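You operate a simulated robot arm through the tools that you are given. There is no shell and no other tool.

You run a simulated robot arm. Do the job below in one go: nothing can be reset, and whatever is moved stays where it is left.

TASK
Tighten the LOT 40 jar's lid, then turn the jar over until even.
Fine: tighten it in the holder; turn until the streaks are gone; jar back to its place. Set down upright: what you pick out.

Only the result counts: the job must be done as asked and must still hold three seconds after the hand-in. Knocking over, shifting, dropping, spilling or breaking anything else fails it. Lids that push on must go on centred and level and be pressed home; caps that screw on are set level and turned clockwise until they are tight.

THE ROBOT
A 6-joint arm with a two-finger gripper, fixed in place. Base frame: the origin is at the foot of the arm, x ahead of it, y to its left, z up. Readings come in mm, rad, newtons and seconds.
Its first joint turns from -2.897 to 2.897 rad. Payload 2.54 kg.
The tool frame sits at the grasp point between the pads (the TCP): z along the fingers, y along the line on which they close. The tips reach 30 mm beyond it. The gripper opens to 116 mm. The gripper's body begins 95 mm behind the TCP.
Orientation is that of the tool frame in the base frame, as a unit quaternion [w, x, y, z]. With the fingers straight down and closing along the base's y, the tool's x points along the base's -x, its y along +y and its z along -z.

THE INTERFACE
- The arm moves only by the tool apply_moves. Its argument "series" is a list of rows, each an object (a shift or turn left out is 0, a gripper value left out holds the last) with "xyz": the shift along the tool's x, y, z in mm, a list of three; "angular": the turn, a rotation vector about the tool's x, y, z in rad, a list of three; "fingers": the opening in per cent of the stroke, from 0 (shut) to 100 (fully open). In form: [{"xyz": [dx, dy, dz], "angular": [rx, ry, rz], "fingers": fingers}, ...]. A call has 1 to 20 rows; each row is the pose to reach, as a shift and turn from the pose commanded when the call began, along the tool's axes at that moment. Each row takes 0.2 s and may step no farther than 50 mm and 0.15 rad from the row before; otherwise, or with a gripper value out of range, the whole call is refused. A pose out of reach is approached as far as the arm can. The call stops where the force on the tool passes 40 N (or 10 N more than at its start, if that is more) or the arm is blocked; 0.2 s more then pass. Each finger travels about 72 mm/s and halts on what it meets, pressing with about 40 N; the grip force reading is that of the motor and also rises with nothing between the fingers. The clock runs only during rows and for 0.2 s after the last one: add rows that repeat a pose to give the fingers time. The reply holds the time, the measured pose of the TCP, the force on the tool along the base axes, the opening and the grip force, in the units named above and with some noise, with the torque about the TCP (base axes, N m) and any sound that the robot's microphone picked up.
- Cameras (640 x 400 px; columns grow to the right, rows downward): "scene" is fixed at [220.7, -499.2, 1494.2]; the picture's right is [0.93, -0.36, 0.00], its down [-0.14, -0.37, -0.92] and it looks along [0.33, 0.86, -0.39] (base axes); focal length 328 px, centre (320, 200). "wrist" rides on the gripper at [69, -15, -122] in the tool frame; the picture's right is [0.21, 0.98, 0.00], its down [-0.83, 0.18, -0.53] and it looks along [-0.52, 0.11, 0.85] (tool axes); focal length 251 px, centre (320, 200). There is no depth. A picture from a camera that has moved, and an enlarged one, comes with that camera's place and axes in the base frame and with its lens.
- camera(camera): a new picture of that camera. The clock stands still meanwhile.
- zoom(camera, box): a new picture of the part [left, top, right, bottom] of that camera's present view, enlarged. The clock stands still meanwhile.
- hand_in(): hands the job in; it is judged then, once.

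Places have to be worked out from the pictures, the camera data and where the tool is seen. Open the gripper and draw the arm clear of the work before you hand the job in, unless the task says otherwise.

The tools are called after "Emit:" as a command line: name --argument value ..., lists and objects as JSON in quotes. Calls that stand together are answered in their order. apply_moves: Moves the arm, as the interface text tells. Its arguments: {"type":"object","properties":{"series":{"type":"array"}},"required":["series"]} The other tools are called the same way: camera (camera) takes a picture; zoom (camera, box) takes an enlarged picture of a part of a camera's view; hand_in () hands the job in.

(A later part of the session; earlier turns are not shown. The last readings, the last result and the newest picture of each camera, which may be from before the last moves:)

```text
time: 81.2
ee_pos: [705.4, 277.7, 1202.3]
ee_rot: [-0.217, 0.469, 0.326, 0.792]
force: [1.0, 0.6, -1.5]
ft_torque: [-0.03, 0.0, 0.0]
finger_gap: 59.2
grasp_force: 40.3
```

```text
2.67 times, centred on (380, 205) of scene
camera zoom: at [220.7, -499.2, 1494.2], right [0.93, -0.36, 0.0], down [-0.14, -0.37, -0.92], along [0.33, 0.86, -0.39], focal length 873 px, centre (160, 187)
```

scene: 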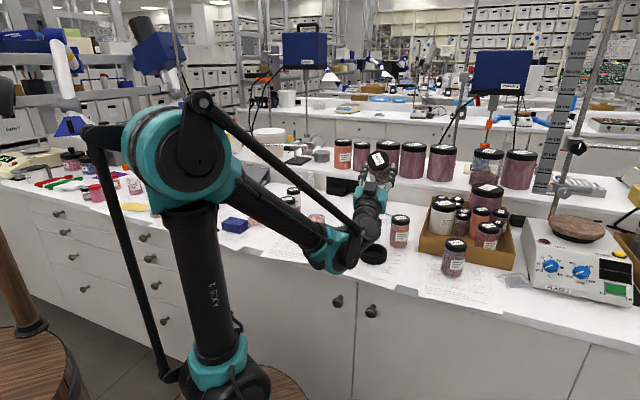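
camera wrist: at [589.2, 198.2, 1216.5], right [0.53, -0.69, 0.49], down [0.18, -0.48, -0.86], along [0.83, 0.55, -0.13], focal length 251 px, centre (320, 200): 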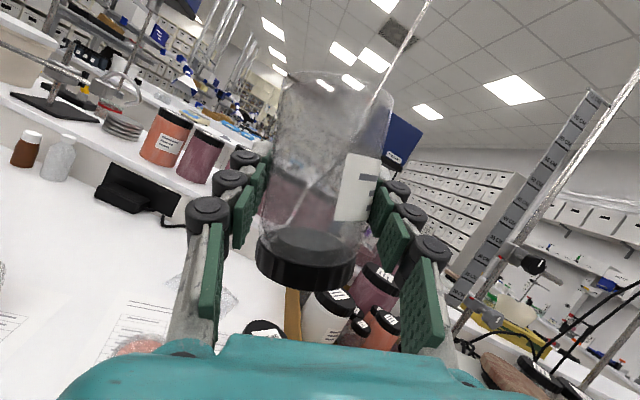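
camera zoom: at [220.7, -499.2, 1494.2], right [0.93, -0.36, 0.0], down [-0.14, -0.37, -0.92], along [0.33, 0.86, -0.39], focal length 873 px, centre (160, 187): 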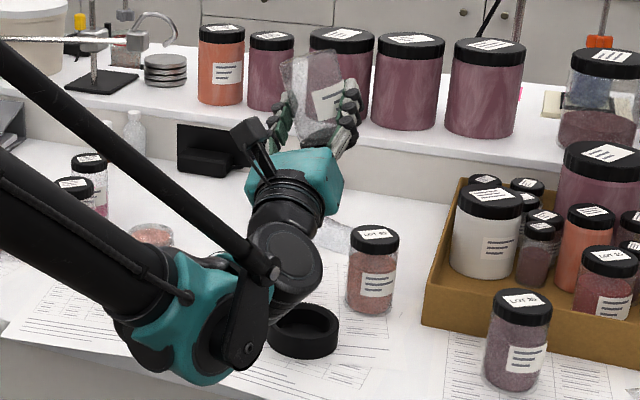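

The jar is inverted. The content seems to be gathering at the lid end, so I zoom to check it and look at the bench for any leak.

Emit:
zoom --camera "wrist" --box '[240, 60, 410, 300]'

Emit:
zoom --camera "scene" --box '[350, 140, 400, 200]'

Emit:
zoom --camera "scene" --box '[340, 190, 420, 280]'

```text
1.67 times, centred on (325, 180) of wrist
camera zoom: at [589.2, 198.2, 1216.5], right [0.53, -0.69, 0.49], down [0.18, -0.48, -0.86], along [0.83, 0.55, -0.13], focal length 419 px, centre (312, 233)
```

zoom: 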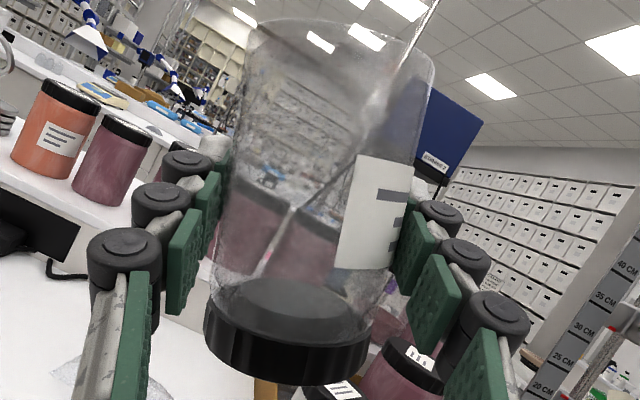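

```text
6.67 times, centred on (375, 170) of scene
camera zoom: at [220.7, -499.2, 1494.2], right [0.93, -0.36, 0.0], down [-0.14, -0.37, -0.92], along [0.33, 0.86, -0.39], focal length 2183 px, centre (-47, 400)
```

zoom: 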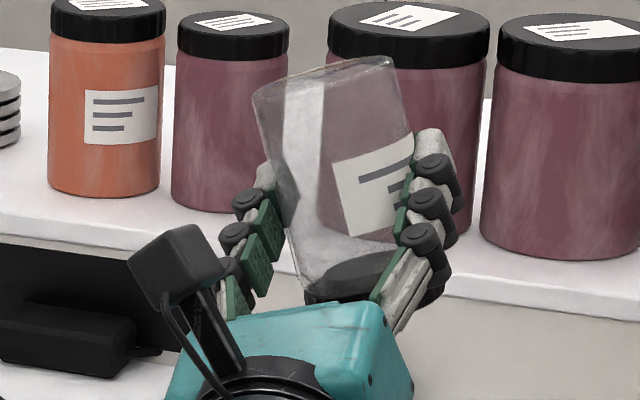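

```text
4.44 times, centred on (380, 235) of scene
camera zoom: at [220.7, -499.2, 1494.2], right [0.93, -0.36, 0.0], down [-0.14, -0.37, -0.92], along [0.33, 0.86, -0.39], focal length 1456 px, centre (53, 44)
```

zoom: 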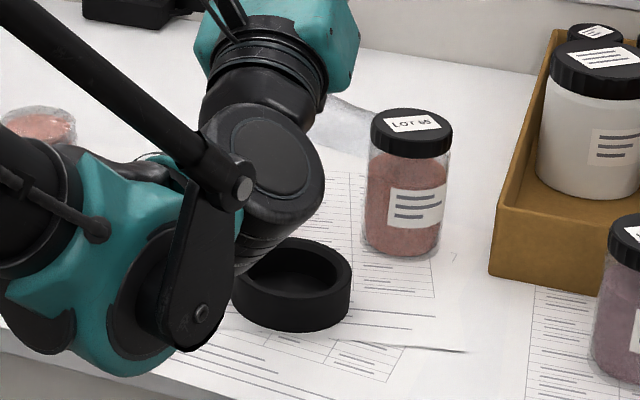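

The glass looks clear here and the bench below shows nothing spilled. I'll read the weight, then roll back upright to see how the contents appear.

Emit:
apply_moves --series '[{"xyz": [0, 0, 0]}, {"xyz": [0, 0, 0]}]'

Emit:
apply_moves --series '[{"angular": [0, 0, -0.15]}, {"angular": [0, 0, -0.3]}, {"angular": [0, 0, -0.45]}, {"angular": [0, 0, -0.6]}, {"angular": [0, 0, -0.75]}, {"angular": [0, 0, -0.9]}, {"angular": [0, 0, -1.05]}, {"angular": [0, 0, -1.2]}, {"angular": [0, 0, -1.35]}, {"angular": [0, 0, -1.4]}, {"angular": [0, 0, -1.4]}]'

Emit:
zoom --camera "scene" --box '[350, 140, 400, 200]'

Emit:
camera --camera "wrist"

```text
time: 81.8
ee_pos: [705.4, 278.2, 1202.8]
ee_rot: [-0.216, 0.469, 0.326, 0.792]
force: [0.2, -0.2, -1.5]
ft_torque: [0.01, -0.02, 0.03]
finger_gap: 58.9
grasp_force: 39.9
```

```text
time: 84.2
ee_pos: [706.5, 278.0, 1203.0]
ee_rot: [0.344, 0.149, 0.552, 0.745]
force: [0.3, 0.4, -1.7]
ft_torque: [-0.04, -0.04, -0.01]
finger_gap: 58.8
grasp_force: 39.8
```

```text
6.67 times, centred on (375, 170) of scene
camera zoom: at [220.7, -499.2, 1494.2], right [0.93, -0.36, 0.0], down [-0.14, -0.37, -0.92], along [0.33, 0.86, -0.39], focal length 2183 px, centre (-47, 400)
```

zoom: 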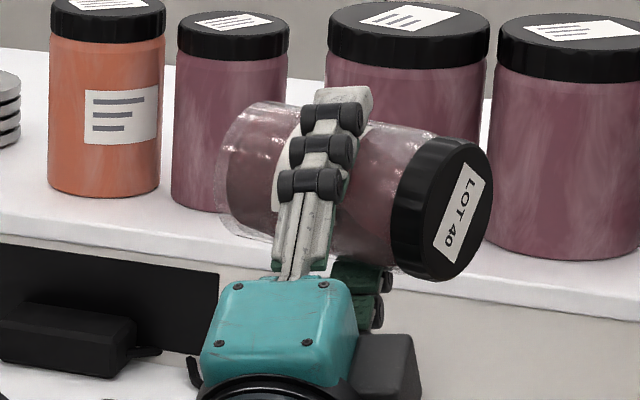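

```text
taken
camera wrist: at [587.8, 239.4, 1135.6], right [-0.5, 0.0, 0.87], down [0.21, -0.97, 0.11], along [0.84, 0.24, 0.48], focal length 251 px, centre (320, 200)
```

wrist: 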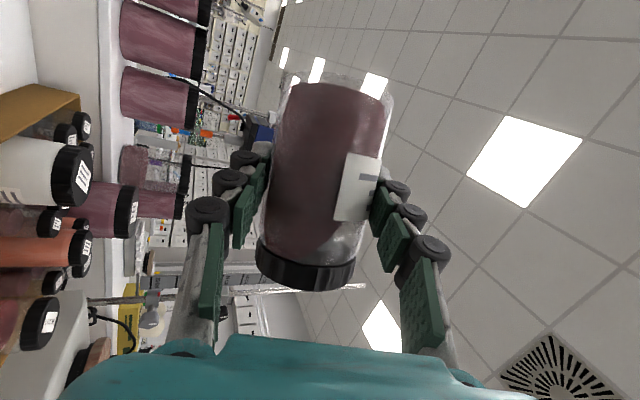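

The contents are all there when the jar is tilted back, so nothing leaked. I finish rolling upright and inspect the streaks.

Emit:
apply_moves --series '[{"angular": [0, 0, -0.15]}, {"angular": [0, 0, -0.3]}, {"angular": [0, 0, -0.45]}, {"angular": [0, 0, -0.6]}, {"angular": [0, 0, -0.75]}, {"angular": [0, 0, -0.9]}, {"angular": [0, 0, -1.05]}, {"angular": [0, 0, -1.2]}, {"angular": [0, 0, -1.35]}, {"angular": [0, 0, -1.4]}, {"angular": [0, 0, -1.4]}]'

Emit:
zoom --camera "scene" --box '[350, 140, 400, 200]'

Emit:
zoom --camera "wrist" --box '[250, 60, 400, 240]'

```text
time: 86.6
ee_pos: [705.7, 279.3, 1202.2]
ee_rot: [0.744, -0.242, 0.517, 0.347]
force: [0.9, -0.6, -1.8]
ft_torque: [0.0, 0.0, -0.01]
finger_gap: 59.0
grasp_force: 40.3
```

```text
6.67 times, centred on (375, 170) of scene
camera zoom: at [220.7, -499.2, 1494.2], right [0.93, -0.36, 0.0], down [-0.14, -0.37, -0.92], along [0.33, 0.86, -0.39], focal length 2183 px, centre (-47, 400)
```

zoom: 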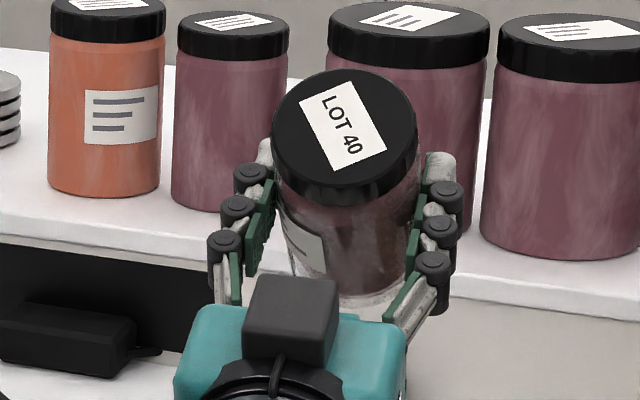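

```text
2.22 times, centred on (325, 150) of wrist
camera zoom: at [659.4, 200.0, 1094.8], right [-0.7, 0.68, -0.2], down [-0.64, -0.49, 0.59], along [0.3, 0.54, 0.78], focal length 559 px, centre (309, 311)
```

zoom: 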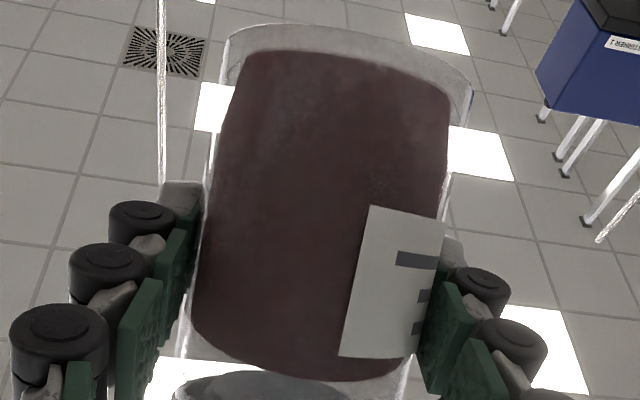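

One turn-over is done and some streaking still seems visible. I repeat the turn-over several times, pausing briefly at each end.

Emit:
apply_moves --series '[{"angular": [0, 0, 0.15]}, {"angular": [0, 0, 0.3]}, {"angular": [0, 0, 0.45]}, {"angular": [0, 0, 0.6]}, {"angular": [0, 0, 0.75]}, {"angular": [0, 0, 0.9]}, {"angular": [0, 0, 1.05]}, {"angular": [0, 0, 1.2]}, {"angular": [0, 0, 1.35]}, {"angular": [0, 0, 1.5]}, {"angular": [0, 0, 1.65]}, {"angular": [0, 0, 1.8]}, {"angular": [0, 0, 1.95]}, {"angular": [0, 0, 2.1]}, {"angular": [0, 0, 2.25]}, {"angular": [0, 0, 2.4]}, {"angular": [0, 0, 2.55]}, {"angular": [0, 0, 2.7]}, {"angular": [0, 0, 2.8]}, {"angular": [0, 0, 2.8]}]'

Emit:
apply_moves --series '[{"angular": [0, 0, -0.15]}, {"angular": [0, 0, -0.3]}, {"angular": [0, 0, -0.45]}, {"angular": [0, 0, -0.6]}, {"angular": [0, 0, -0.75]}, {"angular": [0, 0, -0.9]}, {"angular": [0, 0, -1.05]}, {"angular": [0, 0, -1.2]}, {"angular": [0, 0, -1.35]}, {"angular": [0, 0, -1.5]}, {"angular": [0, 0, -1.65]}, {"angular": [0, 0, -1.8]}, {"angular": [0, 0, -1.95]}, {"angular": [0, 0, -2.1]}, {"angular": [0, 0, -2.25]}, {"angular": [0, 0, -2.4]}, {"angular": [0, 0, -2.55]}, {"angular": [0, 0, -2.7]}, {"angular": [0, 0, -2.8]}, {"angular": [0, 0, -2.8]}]'

Emit:
zoom --camera "scene" --box '[360, 155, 390, 195]'

Emit:
zoom --camera "wrist" --box '[280, 70, 370, 180]'

```text
time: 90.8
ee_pos: [705.9, 277.8, 1202.2]
ee_rot: [-0.217, 0.469, 0.326, 0.792]
force: [0.5, 0.2, -1.2]
ft_torque: [-0.02, 0.0, 0.0]
finger_gap: 59.2
grasp_force: 39.7
```

```text
time: 95.0
ee_pos: [707.7, 277.3, 1201.4]
ee_rot: [0.744, -0.242, 0.518, 0.347]
force: [-0.4, -0.6, -1.2]
ft_torque: [-0.01, 0.01, -0.01]
finger_gap: 58.8
grasp_force: 40.4
```

```text
10.00 times, centred on (375, 175) of scene
camera zoom: at [220.7, -499.2, 1494.2], right [0.93, -0.36, 0.0], down [-0.14, -0.37, -0.92], along [0.33, 0.86, -0.39], focal length 3275 px, centre (-230, 450)
```

zoom: 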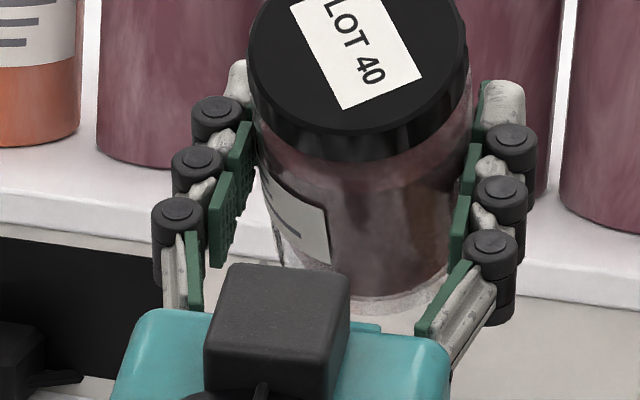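

```text
3.64 times, centred on (325, 125) of wrist
camera zoom: at [659.6, 199.6, 1094.2], right [-0.7, 0.68, -0.2], down [-0.64, -0.49, 0.59], along [0.3, 0.54, 0.78], focal length 914 px, centre (302, 473)
```

zoom: 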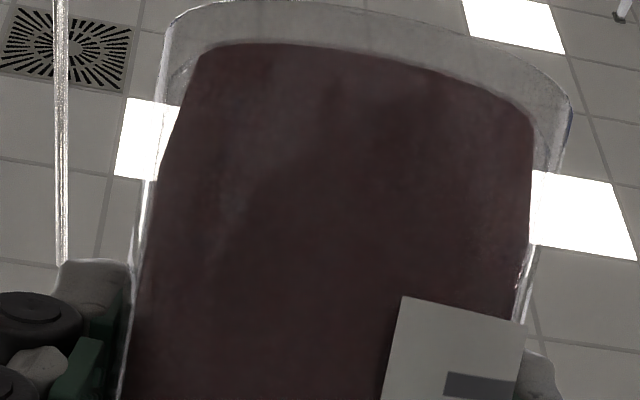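

Brown and dark vertical streaks are visible through the glass in the scene view. I continue with more turn-overs.

Emit:
apply_moves --series '[{"angular": [0, 0, 0.15]}, {"angular": [0, 0, 0.3]}, {"angular": [0, 0, 0.45]}, {"angular": [0, 0, 0.6]}, {"angular": [0, 0, 0.75]}, {"angular": [0, 0, 0.9]}, {"angular": [0, 0, 1.05]}, {"angular": [0, 0, 1.2]}, {"angular": [0, 0, 1.35]}, {"angular": [0, 0, 1.5]}, {"angular": [0, 0, 1.65]}, {"angular": [0, 0, 1.8]}, {"angular": [0, 0, 1.95]}, {"angular": [0, 0, 2.1]}, {"angular": [0, 0, 2.25]}, {"angular": [0, 0, 2.4]}, {"angular": [0, 0, 2.55]}, {"angular": [0, 0, 2.7]}, {"angular": [0, 0, 2.8]}, {"angular": [0, 0, 2.8]}]'

Emit:
apply_moves --series '[{"angular": [0, 0, -0.15]}, {"angular": [0, 0, -0.3]}, {"angular": [0, 0, -0.45]}, {"angular": [0, 0, -0.6]}, {"angular": [0, 0, -0.75]}, {"angular": [0, 0, -0.9]}, {"angular": [0, 0, -1.05]}, {"angular": [0, 0, -1.2]}, {"angular": [0, 0, -1.35]}, {"angular": [0, 0, -1.5]}, {"angular": [0, 0, -1.65]}, {"angular": [0, 0, -1.8]}, {"angular": [0, 0, -1.95]}, {"angular": [0, 0, -2.1]}, {"angular": [0, 0, -2.25]}, {"angular": [0, 0, -2.4]}, {"angular": [0, 0, -2.55]}, {"angular": [0, 0, -2.7]}, {"angular": [0, 0, -2.8]}, {"angular": [0, 0, -2.8]}]'

Emit:
zoom --camera "scene" --box '[360, 155, 390, 195]'

Emit:
apply_moves --series '[{"angular": [0, 0, 0.15]}, {"angular": [0, 0, 0.3]}, {"angular": [0, 0, 0.45]}, {"angular": [0, 0, 0.6]}, {"angular": [0, 0, 0.75]}, {"angular": [0, 0, 0.9]}, {"angular": [0, 0, 1.05]}, {"angular": [0, 0, 1.2]}, {"angular": [0, 0, 1.35]}, {"angular": [0, 0, 1.5]}, {"angular": [0, 0, 1.65]}, {"angular": [0, 0, 1.8]}, {"angular": [0, 0, 1.95]}, {"angular": [0, 0, 2.1]}, {"angular": [0, 0, 2.25]}, {"angular": [0, 0, 2.4]}, {"angular": [0, 0, 2.55]}, {"angular": [0, 0, 2.7]}, {"angular": [0, 0, 2.8]}, {"angular": [0, 0, 2.8]}]'

Emit:
apply_moves --series '[{"angular": [0, 0, -0.15]}, {"angular": [0, 0, -0.3]}, {"angular": [0, 0, -0.45]}, {"angular": [0, 0, -0.6]}, {"angular": [0, 0, -0.75]}, {"angular": [0, 0, -0.9]}, {"angular": [0, 0, -1.05]}, {"angular": [0, 0, -1.2]}, {"angular": [0, 0, -1.35]}, {"angular": [0, 0, -1.5]}, {"angular": [0, 0, -1.65]}, {"angular": [0, 0, -1.8]}, {"angular": [0, 0, -1.95]}, {"angular": [0, 0, -2.1]}, {"angular": [0, 0, -2.25]}, {"angular": [0, 0, -2.4]}, {"angular": [0, 0, -2.55]}, {"angular": [0, 0, -2.7]}, {"angular": [0, 0, -2.8]}, {"angular": [0, 0, -2.8]}]'

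Emit:
zoom --camera "scene" --box '[360, 155, 390, 195]'

Emit:
zoom --camera "wrist" --box '[280, 70, 370, 180]'

```text
time: 99.2
ee_pos: [705.6, 279.2, 1202.8]
ee_rot: [-0.217, 0.468, 0.326, 0.792]
force: [0.3, 0.5, -1.8]
ft_torque: [-0.06, 0.01, -0.03]
finger_gap: 58.7
grasp_force: 39.7
```

```text
time: 103.4
ee_pos: [706.2, 277.9, 1201.9]
ee_rot: [0.744, -0.242, 0.518, 0.346]
force: [-0.4, 0.7, -1.0]
ft_torque: [-0.04, 0.02, -0.01]
finger_gap: 58.9
grasp_force: 39.9
```

```text
10.00 times, centred on (375, 175) of scene
camera zoom: at [220.7, -499.2, 1494.2], right [0.93, -0.36, 0.0], down [-0.14, -0.37, -0.92], along [0.33, 0.86, -0.39], focal length 3275 px, centre (-230, 450)
```

zoom: 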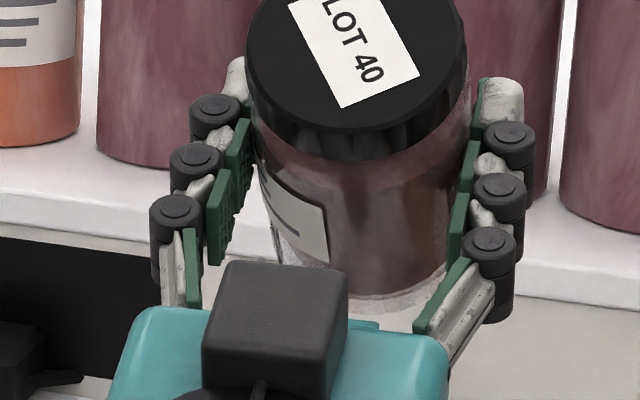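

```text
time: 107.6
ee_pos: [706.3, 277.6, 1201.5]
ee_rot: [-0.216, 0.469, 0.326, 0.792]
force: [-0.4, 0.6, -2.2]
ft_torque: [0.01, 0.0, -0.02]
finger_gap: 58.7
grasp_force: 40.6
```

```text
time: 111.8
ee_pos: [707.5, 278.3, 1201.0]
ee_rot: [0.743, -0.243, 0.518, 0.347]
force: [0.2, -0.7, -0.8]
ft_torque: [0.01, 0.01, 0.01]
finger_gap: 58.8
grasp_force: 39.8
```

```text
10.00 times, centred on (375, 175) of scene
camera zoom: at [220.7, -499.2, 1494.2], right [0.93, -0.36, 0.0], down [-0.14, -0.37, -0.92], along [0.33, 0.86, -0.39], focal length 3275 px, centre (-230, 450)
```

zoom: 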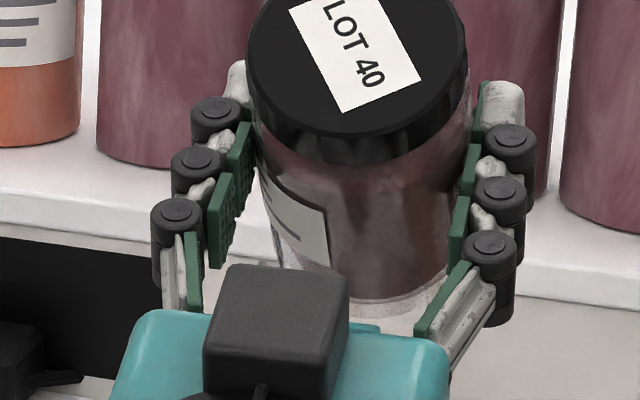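

```text
3.64 times, centred on (325, 125) of wrist
camera zoom: at [659.1, 199.2, 1094.1], right [-0.7, 0.68, -0.2], down [-0.64, -0.49, 0.59], along [0.3, 0.54, 0.78], focal length 914 px, centre (302, 473)
```

zoom: 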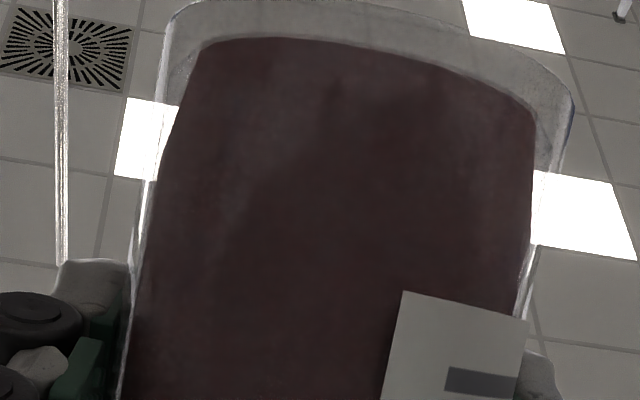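

The vertical features in this view stay constant, so they may be reflections. I pitch the tool back so the jar is exactly upright and compare with the view from before mixing.

Emit:
apply_moves --series '[{"angular": [0, 0.14, 0]}, {"angular": [0, 0.28, 0]}, {"angular": [0, 0.42, 0]}, {"angular": [0, 0.56, 0]}, {"angular": [0, 0.7, 0]}, {"angular": [0, 0.7, 0]}]'

Emit:
zoom --camera "wrist" --box '[250, 60, 400, 240]'

Emit:
zoom --camera "wrist" --box '[270, 80, 350, 180]'

Emit:
zoom --camera "scene" --box '[350, 140, 410, 220]'

```text
time: 113.2
ee_pos: [705.7, 277.0, 1201.9]
ee_rot: [0.521, -0.346, 0.741, 0.244]
force: [-0.7, -0.7, -1.8]
ft_torque: [0.0, 0.03, -0.01]
finger_gap: 58.7
grasp_force: 39.7
```

```text
2.22 times, centred on (325, 150) of wrist
camera zoom: at [628.1, 162.8, 1178.3], right [-0.8, 0.57, -0.2], down [-0.28, -0.05, 0.96], along [0.54, 0.82, 0.2], focal length 559 px, centre (309, 311)
```

zoom: 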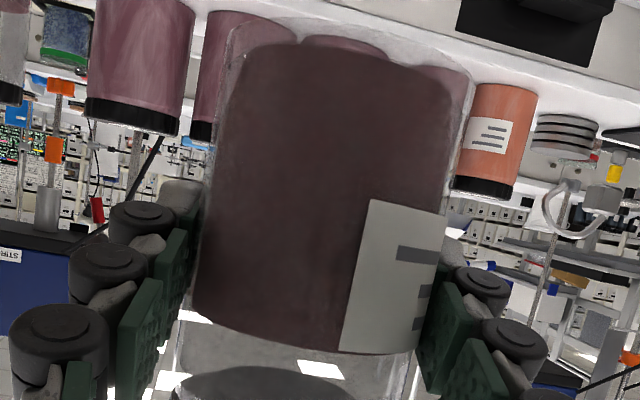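

```text
4.00 times, centred on (310, 130) of wrist
camera zoom: at [628.1, 162.8, 1178.3], right [-0.8, 0.57, -0.2], down [-0.28, -0.05, 0.96], along [0.54, 0.82, 0.2], focal length 1006 px, centre (360, 480)
```

zoom: 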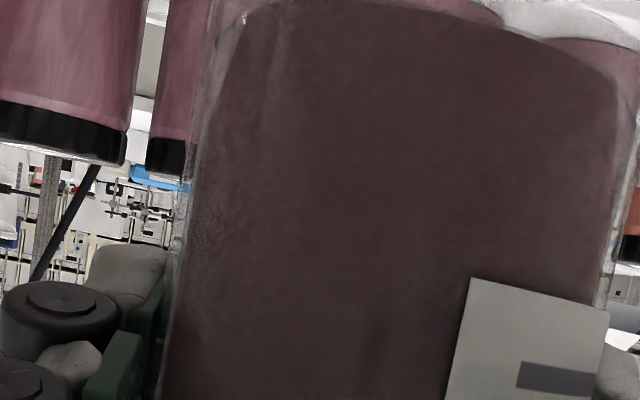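

```text
5.00 times, centred on (380, 180) of scene
camera zoom: at [220.7, -499.2, 1494.2], right [0.93, -0.36, 0.0], down [-0.14, -0.37, -0.92], along [0.33, 0.86, -0.39], focal length 1637 px, centre (20, 300)
```

zoom: 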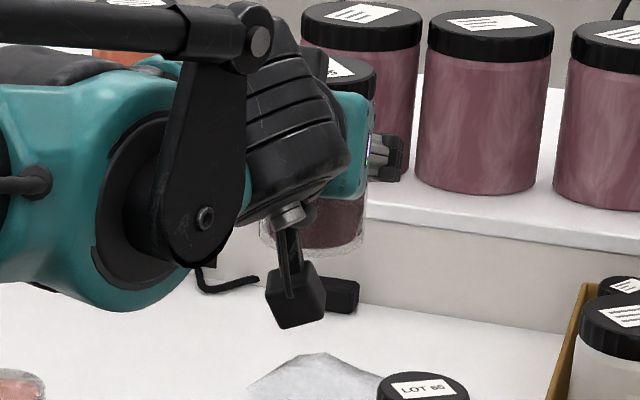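

The wrist side is too shaded to judge. I swing the tool about the vertical by −60°, keeping the jar upright, so the scene camera sees the jar unobstructed.

Emit:
apply_moves --series '[{"angular": [0.141, 0, 0.051]}, {"angular": [0.282, 0, 0.102]}, {"angular": [0.423, 0, 0.153]}, {"angular": [0.564, 0, 0.204]}, {"angular": [0.705, 0, 0.255]}, {"angular": [0.846, 0, 0.306]}, {"angular": [0.986, 0, 0.357]}, {"angular": [0.986, 0, 0.357]}]'

Emit:
camera --camera "scene"

Emit:
zoom --camera "scene" --box '[360, 140, 400, 200]'

```text
time: 115.0
ee_pos: [705.3, 277.4, 1202.7]
ee_rot: [0.572, 0.072, 0.815, -0.049]
force: [0.0, 0.6, -1.1]
ft_torque: [0.01, 0.04, -0.02]
finger_gap: 58.6
grasp_force: 40.3
```

```text
taken
```

scene: 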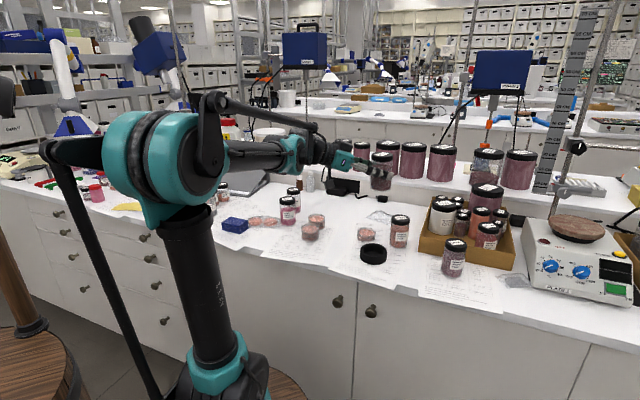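

```text
6.67 times, centred on (380, 170) of scene
camera zoom: at [220.7, -499.2, 1494.2], right [0.93, -0.36, 0.0], down [-0.14, -0.37, -0.92], along [0.33, 0.86, -0.39], focal length 2183 px, centre (-80, 400)
```

zoom: 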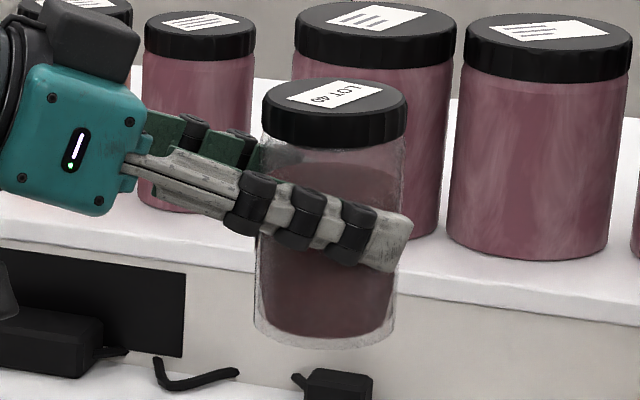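

A good view. I zoom in on the visible contents.

Emit:
zoom --camera "scene" --box '[370, 172, 396, 194]'

Emit:
zoom --camera "scene" --box '[370, 150, 396, 172]'

```text
16.00 times, centred on (383, 183) of scene
camera zoom: at [220.7, -499.2, 1494.2], right [0.93, -0.36, 0.0], down [-0.14, -0.37, -0.92], along [0.33, 0.86, -0.39], focal length 5240 px, centre (-688, 472)
```

zoom: 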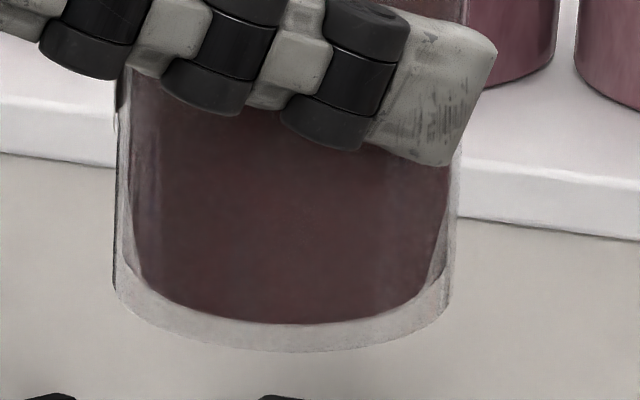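

```text
16.00 times, centred on (383, 161) of scene
camera zoom: at [220.7, -499.2, 1494.2], right [0.93, -0.36, 0.0], down [-0.14, -0.37, -0.92], along [0.33, 0.86, -0.39], focal length 5240 px, centre (-688, 824)
```

zoom: 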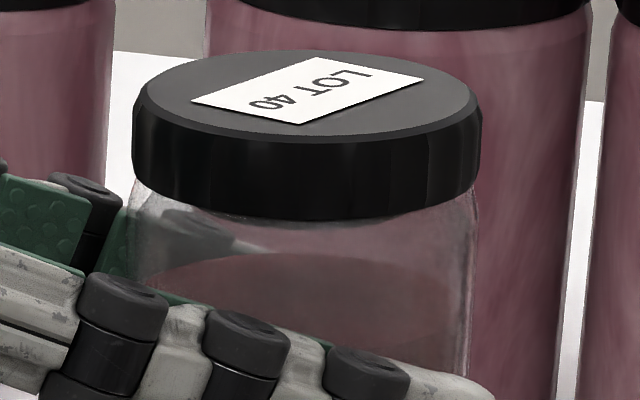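

The contents now look uniform with no streaks, but I want margin. I swing back and do three more full turn-overs.

Emit:
apply_moves --series '[{"angular": [-0.141, 0, -0.051]}, {"angular": [-0.282, 0, -0.102]}, {"angular": [-0.423, 0, -0.153]}, {"angular": [-0.564, 0, -0.204]}, {"angular": [-0.705, 0, -0.255]}, {"angular": [-0.846, 0, -0.306]}, {"angular": [-0.986, 0, -0.357]}, {"angular": [-0.986, 0, -0.357]}]'

Emit:
apply_moves --series '[{"angular": [0, -0.14, 0]}, {"angular": [0, -0.28, 0]}, {"angular": [0, -0.42, 0]}, {"angular": [0, -0.56, 0]}, {"angular": [0, -0.7, 0]}, {"angular": [0, -0.7, 0]}]'

Emit:
apply_moves --series '[{"angular": [0, 0, 0.15]}, {"angular": [0, 0, 0.3]}, {"angular": [0, 0, 0.45]}, {"angular": [0, 0, 0.6]}, {"angular": [0, 0, 0.75]}, {"angular": [0, 0, 0.9]}, {"angular": [0, 0, 1.05]}, {"angular": [0, 0, 1.2]}, {"angular": [0, 0, 1.35]}, {"angular": [0, 0, 1.5]}, {"angular": [0, 0, 1.65]}, {"angular": [0, 0, 1.8]}, {"angular": [0, 0, 1.95]}, {"angular": [0, 0, 2.1]}, {"angular": [0, 0, 2.25]}, {"angular": [0, 0, 2.4]}, {"angular": [0, 0, 2.55]}, {"angular": [0, 0, 2.7]}, {"angular": [0, 0, 2.8]}, {"angular": [0, 0, 2.8]}]'

Emit:
apply_moves --series '[{"angular": [0, 0, -0.15]}, {"angular": [0, 0, -0.3]}, {"angular": [0, 0, -0.45]}, {"angular": [0, 0, -0.6]}, {"angular": [0, 0, -0.75]}, {"angular": [0, 0, -0.9]}, {"angular": [0, 0, -1.05]}, {"angular": [0, 0, -1.2]}, {"angular": [0, 0, -1.35]}, {"angular": [0, 0, -1.5]}, {"angular": [0, 0, -1.65]}, {"angular": [0, 0, -1.8]}, {"angular": [0, 0, -1.95]}, {"angular": [0, 0, -2.1]}, {"angular": [0, 0, -2.25]}, {"angular": [0, 0, -2.4]}, {"angular": [0, 0, -2.55]}, {"angular": [0, 0, -2.7]}, {"angular": [0, 0, -2.8]}, {"angular": [0, 0, -2.8]}]'

Emit:
apply_moves --series '[{"angular": [0, 0, 0.15]}, {"angular": [0, 0, 0.3]}, {"angular": [0, 0, 0.45]}, {"angular": [0, 0, 0.6]}, {"angular": [0, 0, 0.75]}, {"angular": [0, 0, 0.9]}, {"angular": [0, 0, 1.05]}, {"angular": [0, 0, 1.2]}, {"angular": [0, 0, 1.35]}, {"angular": [0, 0, 1.5]}, {"angular": [0, 0, 1.65]}, {"angular": [0, 0, 1.8]}, {"angular": [0, 0, 1.95]}, {"angular": [0, 0, 2.1]}, {"angular": [0, 0, 2.25]}, {"angular": [0, 0, 2.4]}, {"angular": [0, 0, 2.55]}, {"angular": [0, 0, 2.7]}, {"angular": [0, 0, 2.8]}, {"angular": [0, 0, 2.8]}]'

Emit:
apply_moves --series '[{"angular": [0, 0, -0.15]}, {"angular": [0, 0, -0.3]}, {"angular": [0, 0, -0.45]}, {"angular": [0, 0, -0.6]}, {"angular": [0, 0, -0.75]}, {"angular": [0, 0, -0.9]}, {"angular": [0, 0, -1.05]}, {"angular": [0, 0, -1.2]}, {"angular": [0, 0, -1.35]}, {"angular": [0, 0, -1.5]}, {"angular": [0, 0, -1.65]}, {"angular": [0, 0, -1.8]}, {"angular": [0, 0, -1.95]}, {"angular": [0, 0, -2.1]}, {"angular": [0, 0, -2.25]}, {"angular": [0, 0, -2.4]}, {"angular": [0, 0, -2.55]}, {"angular": [0, 0, -2.7]}, {"angular": [0, 0, -2.8]}, {"angular": [0, 0, -2.8]}]'

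Emit:
apply_moves --series '[{"angular": [0, 0, 0.15]}, {"angular": [0, 0, 0.3]}, {"angular": [0, 0, 0.45]}, {"angular": [0, 0, 0.6]}, {"angular": [0, 0, 0.75]}, {"angular": [0, 0, 0.9]}, {"angular": [0, 0, 1.05]}, {"angular": [0, 0, 1.2]}, {"angular": [0, 0, 1.35]}, {"angular": [0, 0, 1.5]}, {"angular": [0, 0, 1.65]}, {"angular": [0, 0, 1.8]}, {"angular": [0, 0, 1.95]}, {"angular": [0, 0, 2.1]}, {"angular": [0, 0, 2.25]}, {"angular": [0, 0, 2.4]}, {"angular": [0, 0, 2.55]}, {"angular": [0, 0, 2.7]}, {"angular": [0, 0, 2.8]}, {"angular": [0, 0, 2.8]}]'

Emit:
apply_moves --series '[{"angular": [0, 0, -0.15]}, {"angular": [0, 0, -0.3]}, {"angular": [0, 0, -0.45]}, {"angular": [0, 0, -0.6]}, {"angular": [0, 0, -0.75]}, {"angular": [0, 0, -0.9]}, {"angular": [0, 0, -1.05]}, {"angular": [0, 0, -1.2]}, {"angular": [0, 0, -1.35]}, {"angular": [0, 0, -1.5]}, {"angular": [0, 0, -1.65]}, {"angular": [0, 0, -1.8]}, {"angular": [0, 0, -1.95]}, {"angular": [0, 0, -2.1]}, {"angular": [0, 0, -2.25]}, {"angular": [0, 0, -2.4]}, {"angular": [0, 0, -2.55]}, {"angular": [0, 0, -2.7]}, {"angular": [0, 0, -2.8]}, {"angular": [0, 0, -2.8]}]'

Emit:
camera --camera "wrist"

```text
time: 116.8
ee_pos: [706.2, 278.1, 1202.7]
ee_rot: [0.522, -0.346, 0.741, 0.244]
force: [0.0, 0.5, -1.8]
ft_torque: [-0.01, 0.01, 0.03]
finger_gap: 58.8
grasp_force: 39.9
```

```text
time: 118.2
ee_pos: [705.6, 278.1, 1200.7]
ee_rot: [0.744, -0.241, 0.518, 0.347]
force: [0.9, -1.0, -1.0]
ft_torque: [-0.04, 0.05, 0.0]
finger_gap: 58.9
grasp_force: 40.3
```

```text
time: 122.4
ee_pos: [706.1, 279.2, 1202.2]
ee_rot: [-0.217, 0.469, 0.326, 0.792]
force: [-0.4, -0.2, -2.2]
ft_torque: [0.01, -0.01, -0.01]
finger_gap: 58.9
grasp_force: 39.6
```

```text
time: 126.6
ee_pos: [704.7, 277.1, 1202.0]
ee_rot: [0.743, -0.243, 0.518, 0.347]
force: [-0.5, 0.2, -2.5]
ft_torque: [-0.02, 0.04, 0.0]
finger_gap: 58.6
grasp_force: 39.8
```

```text
time: 130.8
ee_pos: [706.0, 278.5, 1201.9]
ee_rot: [-0.217, 0.469, 0.326, 0.792]
force: [0.5, 0.3, -1.7]
ft_torque: [0.0, 0.04, 0.02]
finger_gap: 58.8
grasp_force: 40.1
```

```text
time: 135.0
ee_pos: [706.4, 278.6, 1200.9]
ee_rot: [0.743, -0.242, 0.517, 0.348]
force: [-0.4, -0.1, -1.5]
ft_torque: [-0.03, 0.03, 0.03]
finger_gap: 59.2
grasp_force: 39.8
```

```text
time: 139.2
ee_pos: [704.7, 277.6, 1200.6]
ee_rot: [-0.216, 0.469, 0.326, 0.792]
force: [0.5, 0.4, -2.6]
ft_torque: [-0.01, -0.01, -0.06]
finger_gap: 58.8
grasp_force: 40.1
```

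```text
time: 143.4
ee_pos: [705.6, 277.8, 1201.9]
ee_rot: [0.744, -0.242, 0.518, 0.347]
force: [0.2, 0.2, -2.6]
ft_torque: [-0.01, 0.04, -0.01]
finger_gap: 58.7
grasp_force: 40.1
```

```text
taken
camera wrist: at [659.3, 199.1, 1094.8], right [-0.7, 0.68, -0.2], down [-0.64, -0.49, 0.59], along [0.3, 0.54, 0.78], focal length 251 px, centre (320, 200)
```

wrist: 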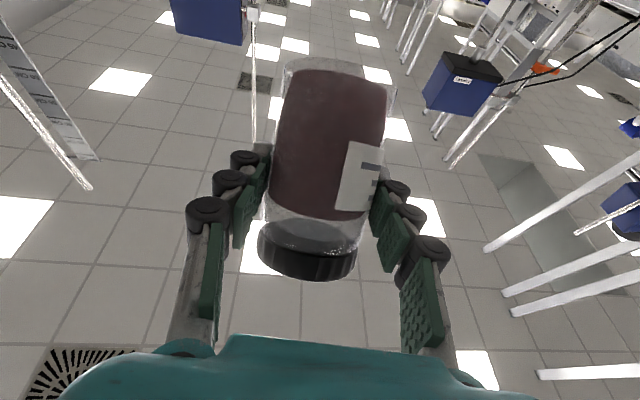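

Seven turn-overs are done. The jar appears to have slipped about 6 mm down in the grip, which I'll allow for when setting down. I pitch back upright and swing to check the contents.

Emit:
apply_moves --series '[{"angular": [0, 0.14, 0]}, {"angular": [0, 0.28, 0]}, {"angular": [0, 0.42, 0]}, {"angular": [0, 0.56, 0]}, {"angular": [0, 0.7, 0]}, {"angular": [0, 0.7, 0]}]'

Emit:
zoom --camera "wrist" --box '[250, 60, 400, 300]'

Emit:
apply_moves --series '[{"angular": [0.141, 0, 0.051]}, {"angular": [0.282, 0, 0.102]}, {"angular": [0.423, 0, 0.153]}, {"angular": [0.564, 0, 0.204]}, {"angular": [0.705, 0, 0.255]}, {"angular": [0.846, 0, 0.306]}, {"angular": [0.986, 0, 0.357]}, {"angular": [0.986, 0, 0.357]}]'

Emit:
zoom --camera "scene" --box '[360, 140, 400, 200]'

Emit:
zoom --camera "scene" --box '[370, 172, 396, 194]'

```text
time: 144.8
ee_pos: [706.8, 278.2, 1202.4]
ee_rot: [0.522, -0.346, 0.741, 0.243]
force: [0.0, -0.6, -1.3]
ft_torque: [-0.04, 0.03, 0.0]
finger_gap: 58.8
grasp_force: 40.0
```

```text
1.67 times, centred on (325, 180) of wrist
camera zoom: at [628.0, 162.4, 1179.4], right [-0.8, 0.57, -0.2], down [-0.28, -0.05, 0.96], along [0.54, 0.82, 0.2], focal length 419 px, centre (312, 233)
```

zoom: 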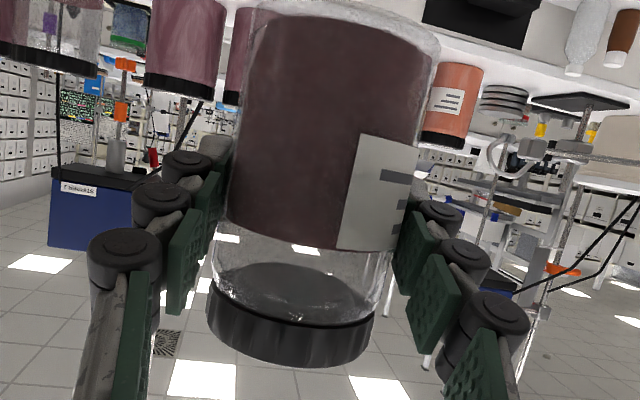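

```text
time: 146.6
ee_pos: [705.8, 277.5, 1203.1]
ee_rot: [0.572, 0.072, 0.815, -0.05]
force: [0.7, -0.5, -1.2]
ft_torque: [0.03, 0.03, -0.02]
finger_gap: 58.6
grasp_force: 40.1
```

```text
6.67 times, centred on (380, 170) of scene
camera zoom: at [220.7, -499.2, 1494.2], right [0.93, -0.36, 0.0], down [-0.14, -0.37, -0.92], along [0.33, 0.86, -0.39], focal length 2183 px, centre (-80, 400)
```

zoom: 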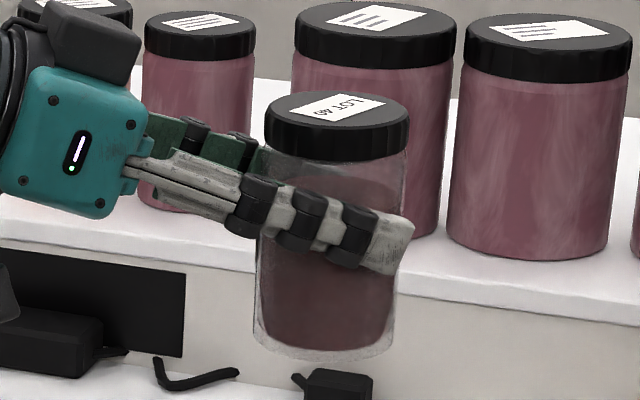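

```text
16.00 times, centred on (383, 183) of scene
camera zoom: at [220.7, -499.2, 1494.2], right [0.93, -0.36, 0.0], down [-0.14, -0.37, -0.92], along [0.33, 0.86, -0.39], focal length 5240 px, centre (-688, 472)
```

zoom: 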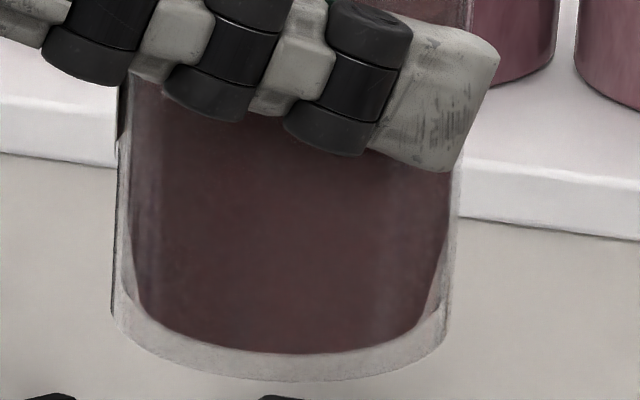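

The contents are even, with no streaks. The base now sits about 61 mm below the TCP. I swing back and carry the jar high over to its original place.

Emit:
apply_moves --series '[{"angular": [-0.141, 0, -0.051]}, {"angular": [-0.282, 0, -0.102]}, {"angular": [-0.423, 0, -0.153]}, {"angular": [-0.564, 0, -0.204]}, {"angular": [-0.705, 0, -0.255]}, {"angular": [-0.846, 0, -0.306]}, {"angular": [-0.986, 0, -0.357]}, {"angular": [-0.986, 0, -0.357]}]'

Emit:
apply_moves --series '[{"xyz": [-4, 9.6, 11.2]}, {"xyz": [-10, 24.1, 28]}, {"xyz": [-18, 43.4, 50.4]}, {"xyz": [-26, 62.7, 72.8]}, {"xyz": [-34, 81.9, 95.2]}, {"xyz": [-42, 101.2, 117.6]}, {"xyz": [-50, 120.5, 140]}, {"xyz": [-56, 135, 156.8]}, {"xyz": [-60.5, 145.8, 169.4]}, {"xyz": [-60.5, 145.8, 169.4]}]'

Emit:
camera --camera "wrist"

```text
time: 148.4
ee_pos: [705.2, 277.3, 1201.4]
ee_rot: [0.521, -0.346, 0.741, 0.244]
force: [-0.2, -0.8, -1.1]
ft_torque: [-0.04, -0.03, 0.0]
finger_gap: 58.7
grasp_force: 40.6
```

```text
time: 150.6
ee_pos: [708.9, 511.6, 1201.5]
ee_rot: [0.521, -0.346, 0.741, 0.243]
force: [0.5, 0.4, -1.0]
ft_torque: [0.01, -0.01, 0.0]
finger_gap: 58.7
grasp_force: 39.7
```

```text
taken
camera wrist: at [631.7, 396.2, 1178.1], right [-0.8, 0.57, -0.2], down [-0.28, -0.06, 0.96], along [0.54, 0.82, 0.2], focal length 251 px, centre (320, 200)
```

wrist: 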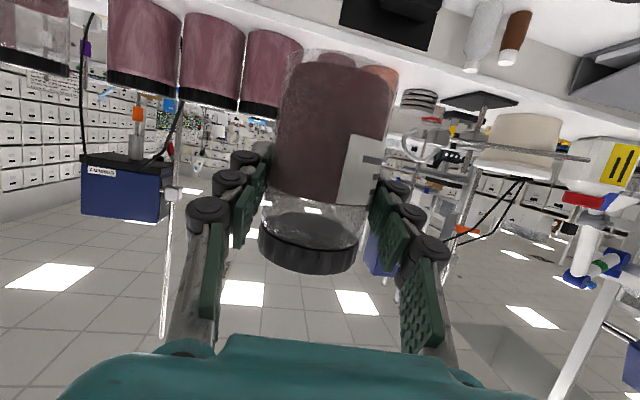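

The jar is above its place. I correct 2 mm in y and lower to about 11 mm above the expected contact.

Emit:
apply_moves --series '[{"xyz": [15, -0.5, 5]}, {"xyz": [40, -1, 14]}, {"xyz": [70, -1.5, 24.5]}, {"xyz": [100, -1.5, 35]}, {"xyz": [130, -1.5, 46]}, {"xyz": [160, -1.5, 56.5]}, {"xyz": [185, -1.5, 65]}, {"xyz": [202, -1.5, 71]}, {"xyz": [213.4, -1.5, 75]}, {"xyz": [213.4, -1.5, 75]}]'

Emit:
camera --camera "wrist"

Emit:
zoom --camera "scene" --box '[260, 160, 420, 260]'

```text
time: 152.8
ee_pos: [709.7, 506.6, 976.1]
ee_rot: [0.521, -0.346, 0.741, 0.244]
force: [0.0, 0.1, -1.5]
ft_torque: [0.0, 0.03, 0.01]
finger_gap: 58.6
grasp_force: 40.0
```

```text
taken
camera wrist: at [631.0, 391.4, 951.5], right [-0.8, 0.57, -0.2], down [-0.28, -0.06, 0.96], along [0.54, 0.82, 0.2], focal length 251 px, centre (320, 200)
```

wrist: 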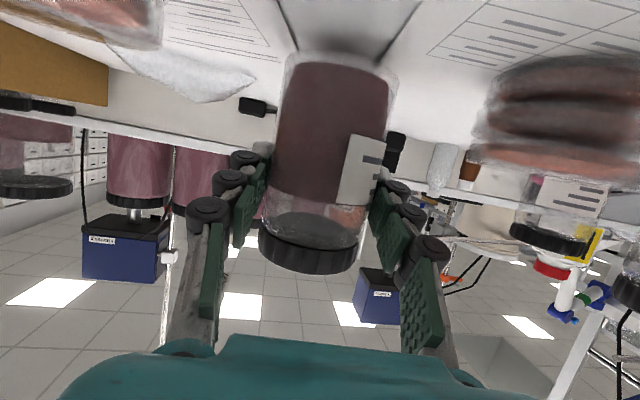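

```text
4.00 times, centred on (340, 210) of scene
camera zoom: at [220.7, -499.2, 1494.2], right [0.93, -0.36, 0.0], down [-0.14, -0.37, -0.92], along [0.33, 0.86, -0.39], focal length 1310 px, centre (240, 160)
```

zoom: 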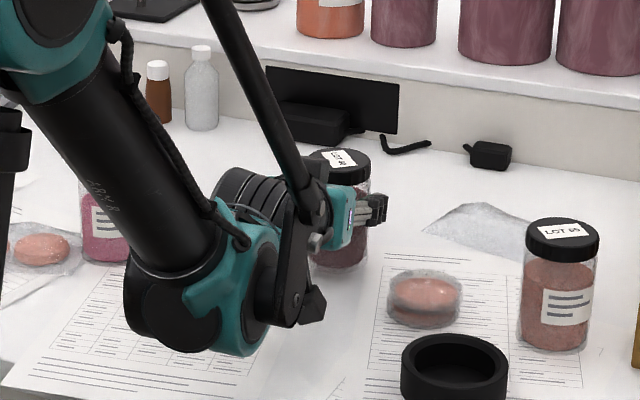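

I correct y by +2.4 mm and lower 9 mm, to just above contact.

Emit:
apply_moves --series '[{"xyz": [-0.6, 1.5, 1.7]}, {"xyz": [2.2, 1.5, 2.7]}, {"xyz": [5, 1.5, 3.7]}, {"xyz": [7.9, 1.5, 4.8]}, {"xyz": [7.9, 1.5, 4.8]}]'

Emit:
apply_moves --series '[{"xyz": [0.9, 0, 0.3]}, {"xyz": [1.4, 0, 0.5]}, {"xyz": [1.4, 0, 0.5]}]'

```text
time: 154.0
ee_pos: [709.3, 509.8, 966.1]
ee_rot: [0.522, -0.346, 0.741, 0.244]
force: [-0.3, 0.3, -1.8]
ft_torque: [-0.05, 0.02, -0.01]
finger_gap: 58.6
grasp_force: 40.0
```

```text
time: 154.8
ee_pos: [710.6, 509.7, 964.0]
ee_rot: [0.521, -0.346, 0.741, 0.244]
force: [0.0, 1.0, -2.0]
ft_torque: [-0.01, -0.02, -0.02]
finger_gap: 58.9
grasp_force: 40.5
```

Not touching yet at z≈964. I go on in 1 mm steps.

Emit:
apply_moves --series '[{"xyz": [0.5, 0, 0.2]}, {"xyz": [0.9, 0, 0.34]}, {"xyz": [0.9, 0, 0.34]}]'

Emit:
apply_moves --series '[{"xyz": [0.5, 0, 0.2]}, {"xyz": [0.9, 0, 0.34]}, {"xyz": [0.9, 0, 0.34]}]'

```text
time: 155.6
ee_pos: [709.1, 510.1, 964.2]
ee_rot: [0.522, -0.346, 0.741, 0.244]
force: [7.3, -0.9, 16.0]
ft_torque: [-0.19, -0.07, 0.06]
finger_gap: 58.9
grasp_force: 40.1
```

```text
time: 156.4
ee_pos: [709.1, 509.5, 964.4]
ee_rot: [0.523, -0.346, 0.74, 0.245]
force: [9.2, 5.2, 33.6]
ft_torque: [0.12, -0.03, -0.01]
finger_gap: 58.8
grasp_force: 40.4
```

Contact: the jar is standing on the bench. I ease off about 1 mm to unload before opening.

Emit:
apply_moves --series '[{"xyz": [-0.6, 0, -0.2]}, {"xyz": [-1.0, 0, -0.36]}, {"xyz": [-1.0, 0, -0.36]}]'

```text
time: 157.2
ee_pos: [709.1, 509.3, 965.5]
ee_rot: [0.521, -0.346, 0.741, 0.244]
force: [6.5, 2.7, 18.0]
ft_torque: [0.01, -0.03, 0.0]
finger_gap: 59.0
grasp_force: 40.3
```

Emit:
apply_moves --series '[{"xyz": [-0.3, 0, -0.1]}, {"xyz": [-0.6, 0, -0.22]}, {"xyz": [-0.6, 0, -0.22]}]'

```text
time: 158.0
ee_pos: [709.2, 509.5, 964.2]
ee_rot: [0.521, -0.346, 0.741, 0.243]
force: [-0.2, 0.4, 5.4]
ft_torque: [-0.04, 0.19, -0.01]
finger_gap: 58.5
grasp_force: 39.7
```

The load is down to 5 N, with the jar resting on the bench. I open the fingers gradually and look.

Emit:
apply_moves --series '[{"fingers": 51}, {"fingers": 53}, {"fingers": 57}, {"fingers": 63}, {"fingers": 70}, {"fingers": 70}]'

Emit:
camera --camera "wrist"

```text
time: 159.4
ee_pos: [710.0, 509.6, 964.2]
ee_rot: [0.52, -0.347, 0.742, 0.244]
force: [0.0, -0.7, 0.3]
ft_torque: [0.02, 0.03, 0.01]
finger_gap: 81.0
grasp_force: 0.0
```

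```text
taken
camera wrist: at [631.9, 393.7, 941.0], right [-0.8, 0.57, -0.2], down [-0.28, -0.06, 0.96], along [0.54, 0.82, 0.2], focal length 251 px, centre (320, 200)
```

wrist: 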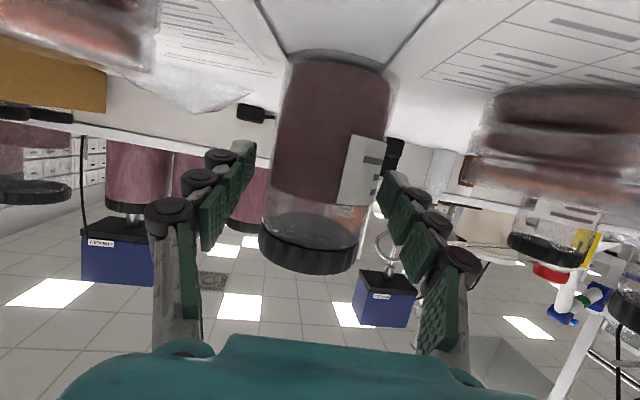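

The jar stands free between the open fingers. I retreat along the tool axis and raise the arm clear.

Emit:
apply_moves --series '[{"xyz": [0, 0, -12]}, {"xyz": [0, 0, -30]}, {"xyz": [0, 0, -52]}, {"xyz": [0, 0, -78]}, {"xyz": [0, 0, -104]}, {"xyz": [0, 0, -130]}, {"xyz": [-25, 0, -150]}, {"xyz": [-60, 0, -165]}, {"xyz": [-100, 0, -180]}, {"xyz": [-140, 0, -195]}, {"xyz": [-175, 0, -210]}, {"xyz": [-200, 0, -220]}, {"xyz": [-200, 0, -220]}]'

Emit:
camera --camera "scene"

Emit:
zoom --camera "scene" --box '[260, 170, 420, 270]'

Emit:
zoom --camera "scene" --box '[330, 195, 360, 235]'

```text
time: 162.2
ee_pos: [620.3, 402.1, 1224.8]
ee_rot: [0.521, -0.346, 0.741, 0.244]
force: [0.1, 0.5, 0.0]
ft_torque: [-0.01, -0.02, 0.01]
finger_gap: 81.2
grasp_force: 0.0
```

```text
taken
```

scene: 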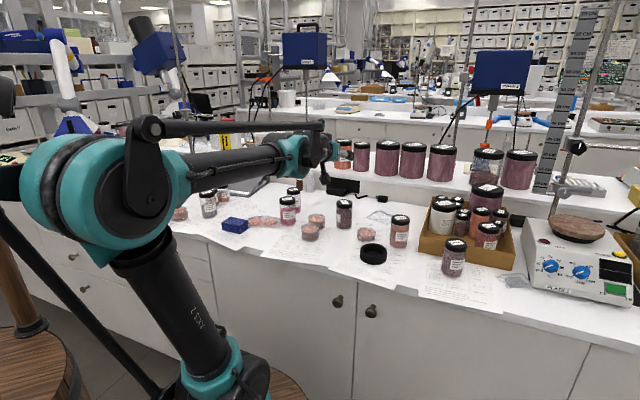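

```text
4.00 times, centred on (340, 220) of scene
camera zoom: at [220.7, -499.2, 1494.2], right [0.93, -0.36, 0.0], down [-0.14, -0.37, -0.92], along [0.33, 0.86, -0.39], focal length 1310 px, centre (240, 120)
```

zoom: 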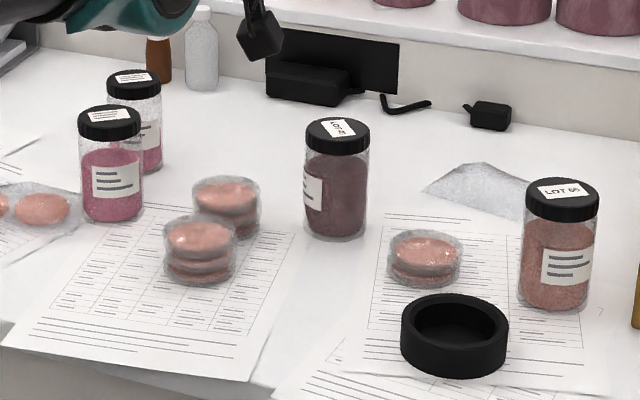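

```text
10.00 times, centred on (345, 215) of scene
camera zoom: at [220.7, -499.2, 1494.2], right [0.93, -0.36, 0.0], down [-0.14, -0.37, -0.92], along [0.33, 0.86, -0.39], focal length 3275 px, centre (70, 50)
```

zoom: 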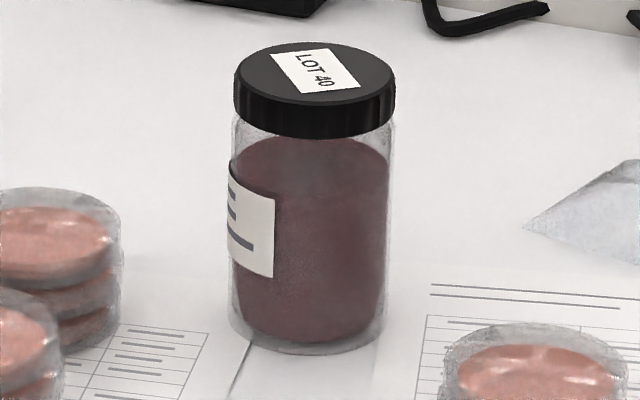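

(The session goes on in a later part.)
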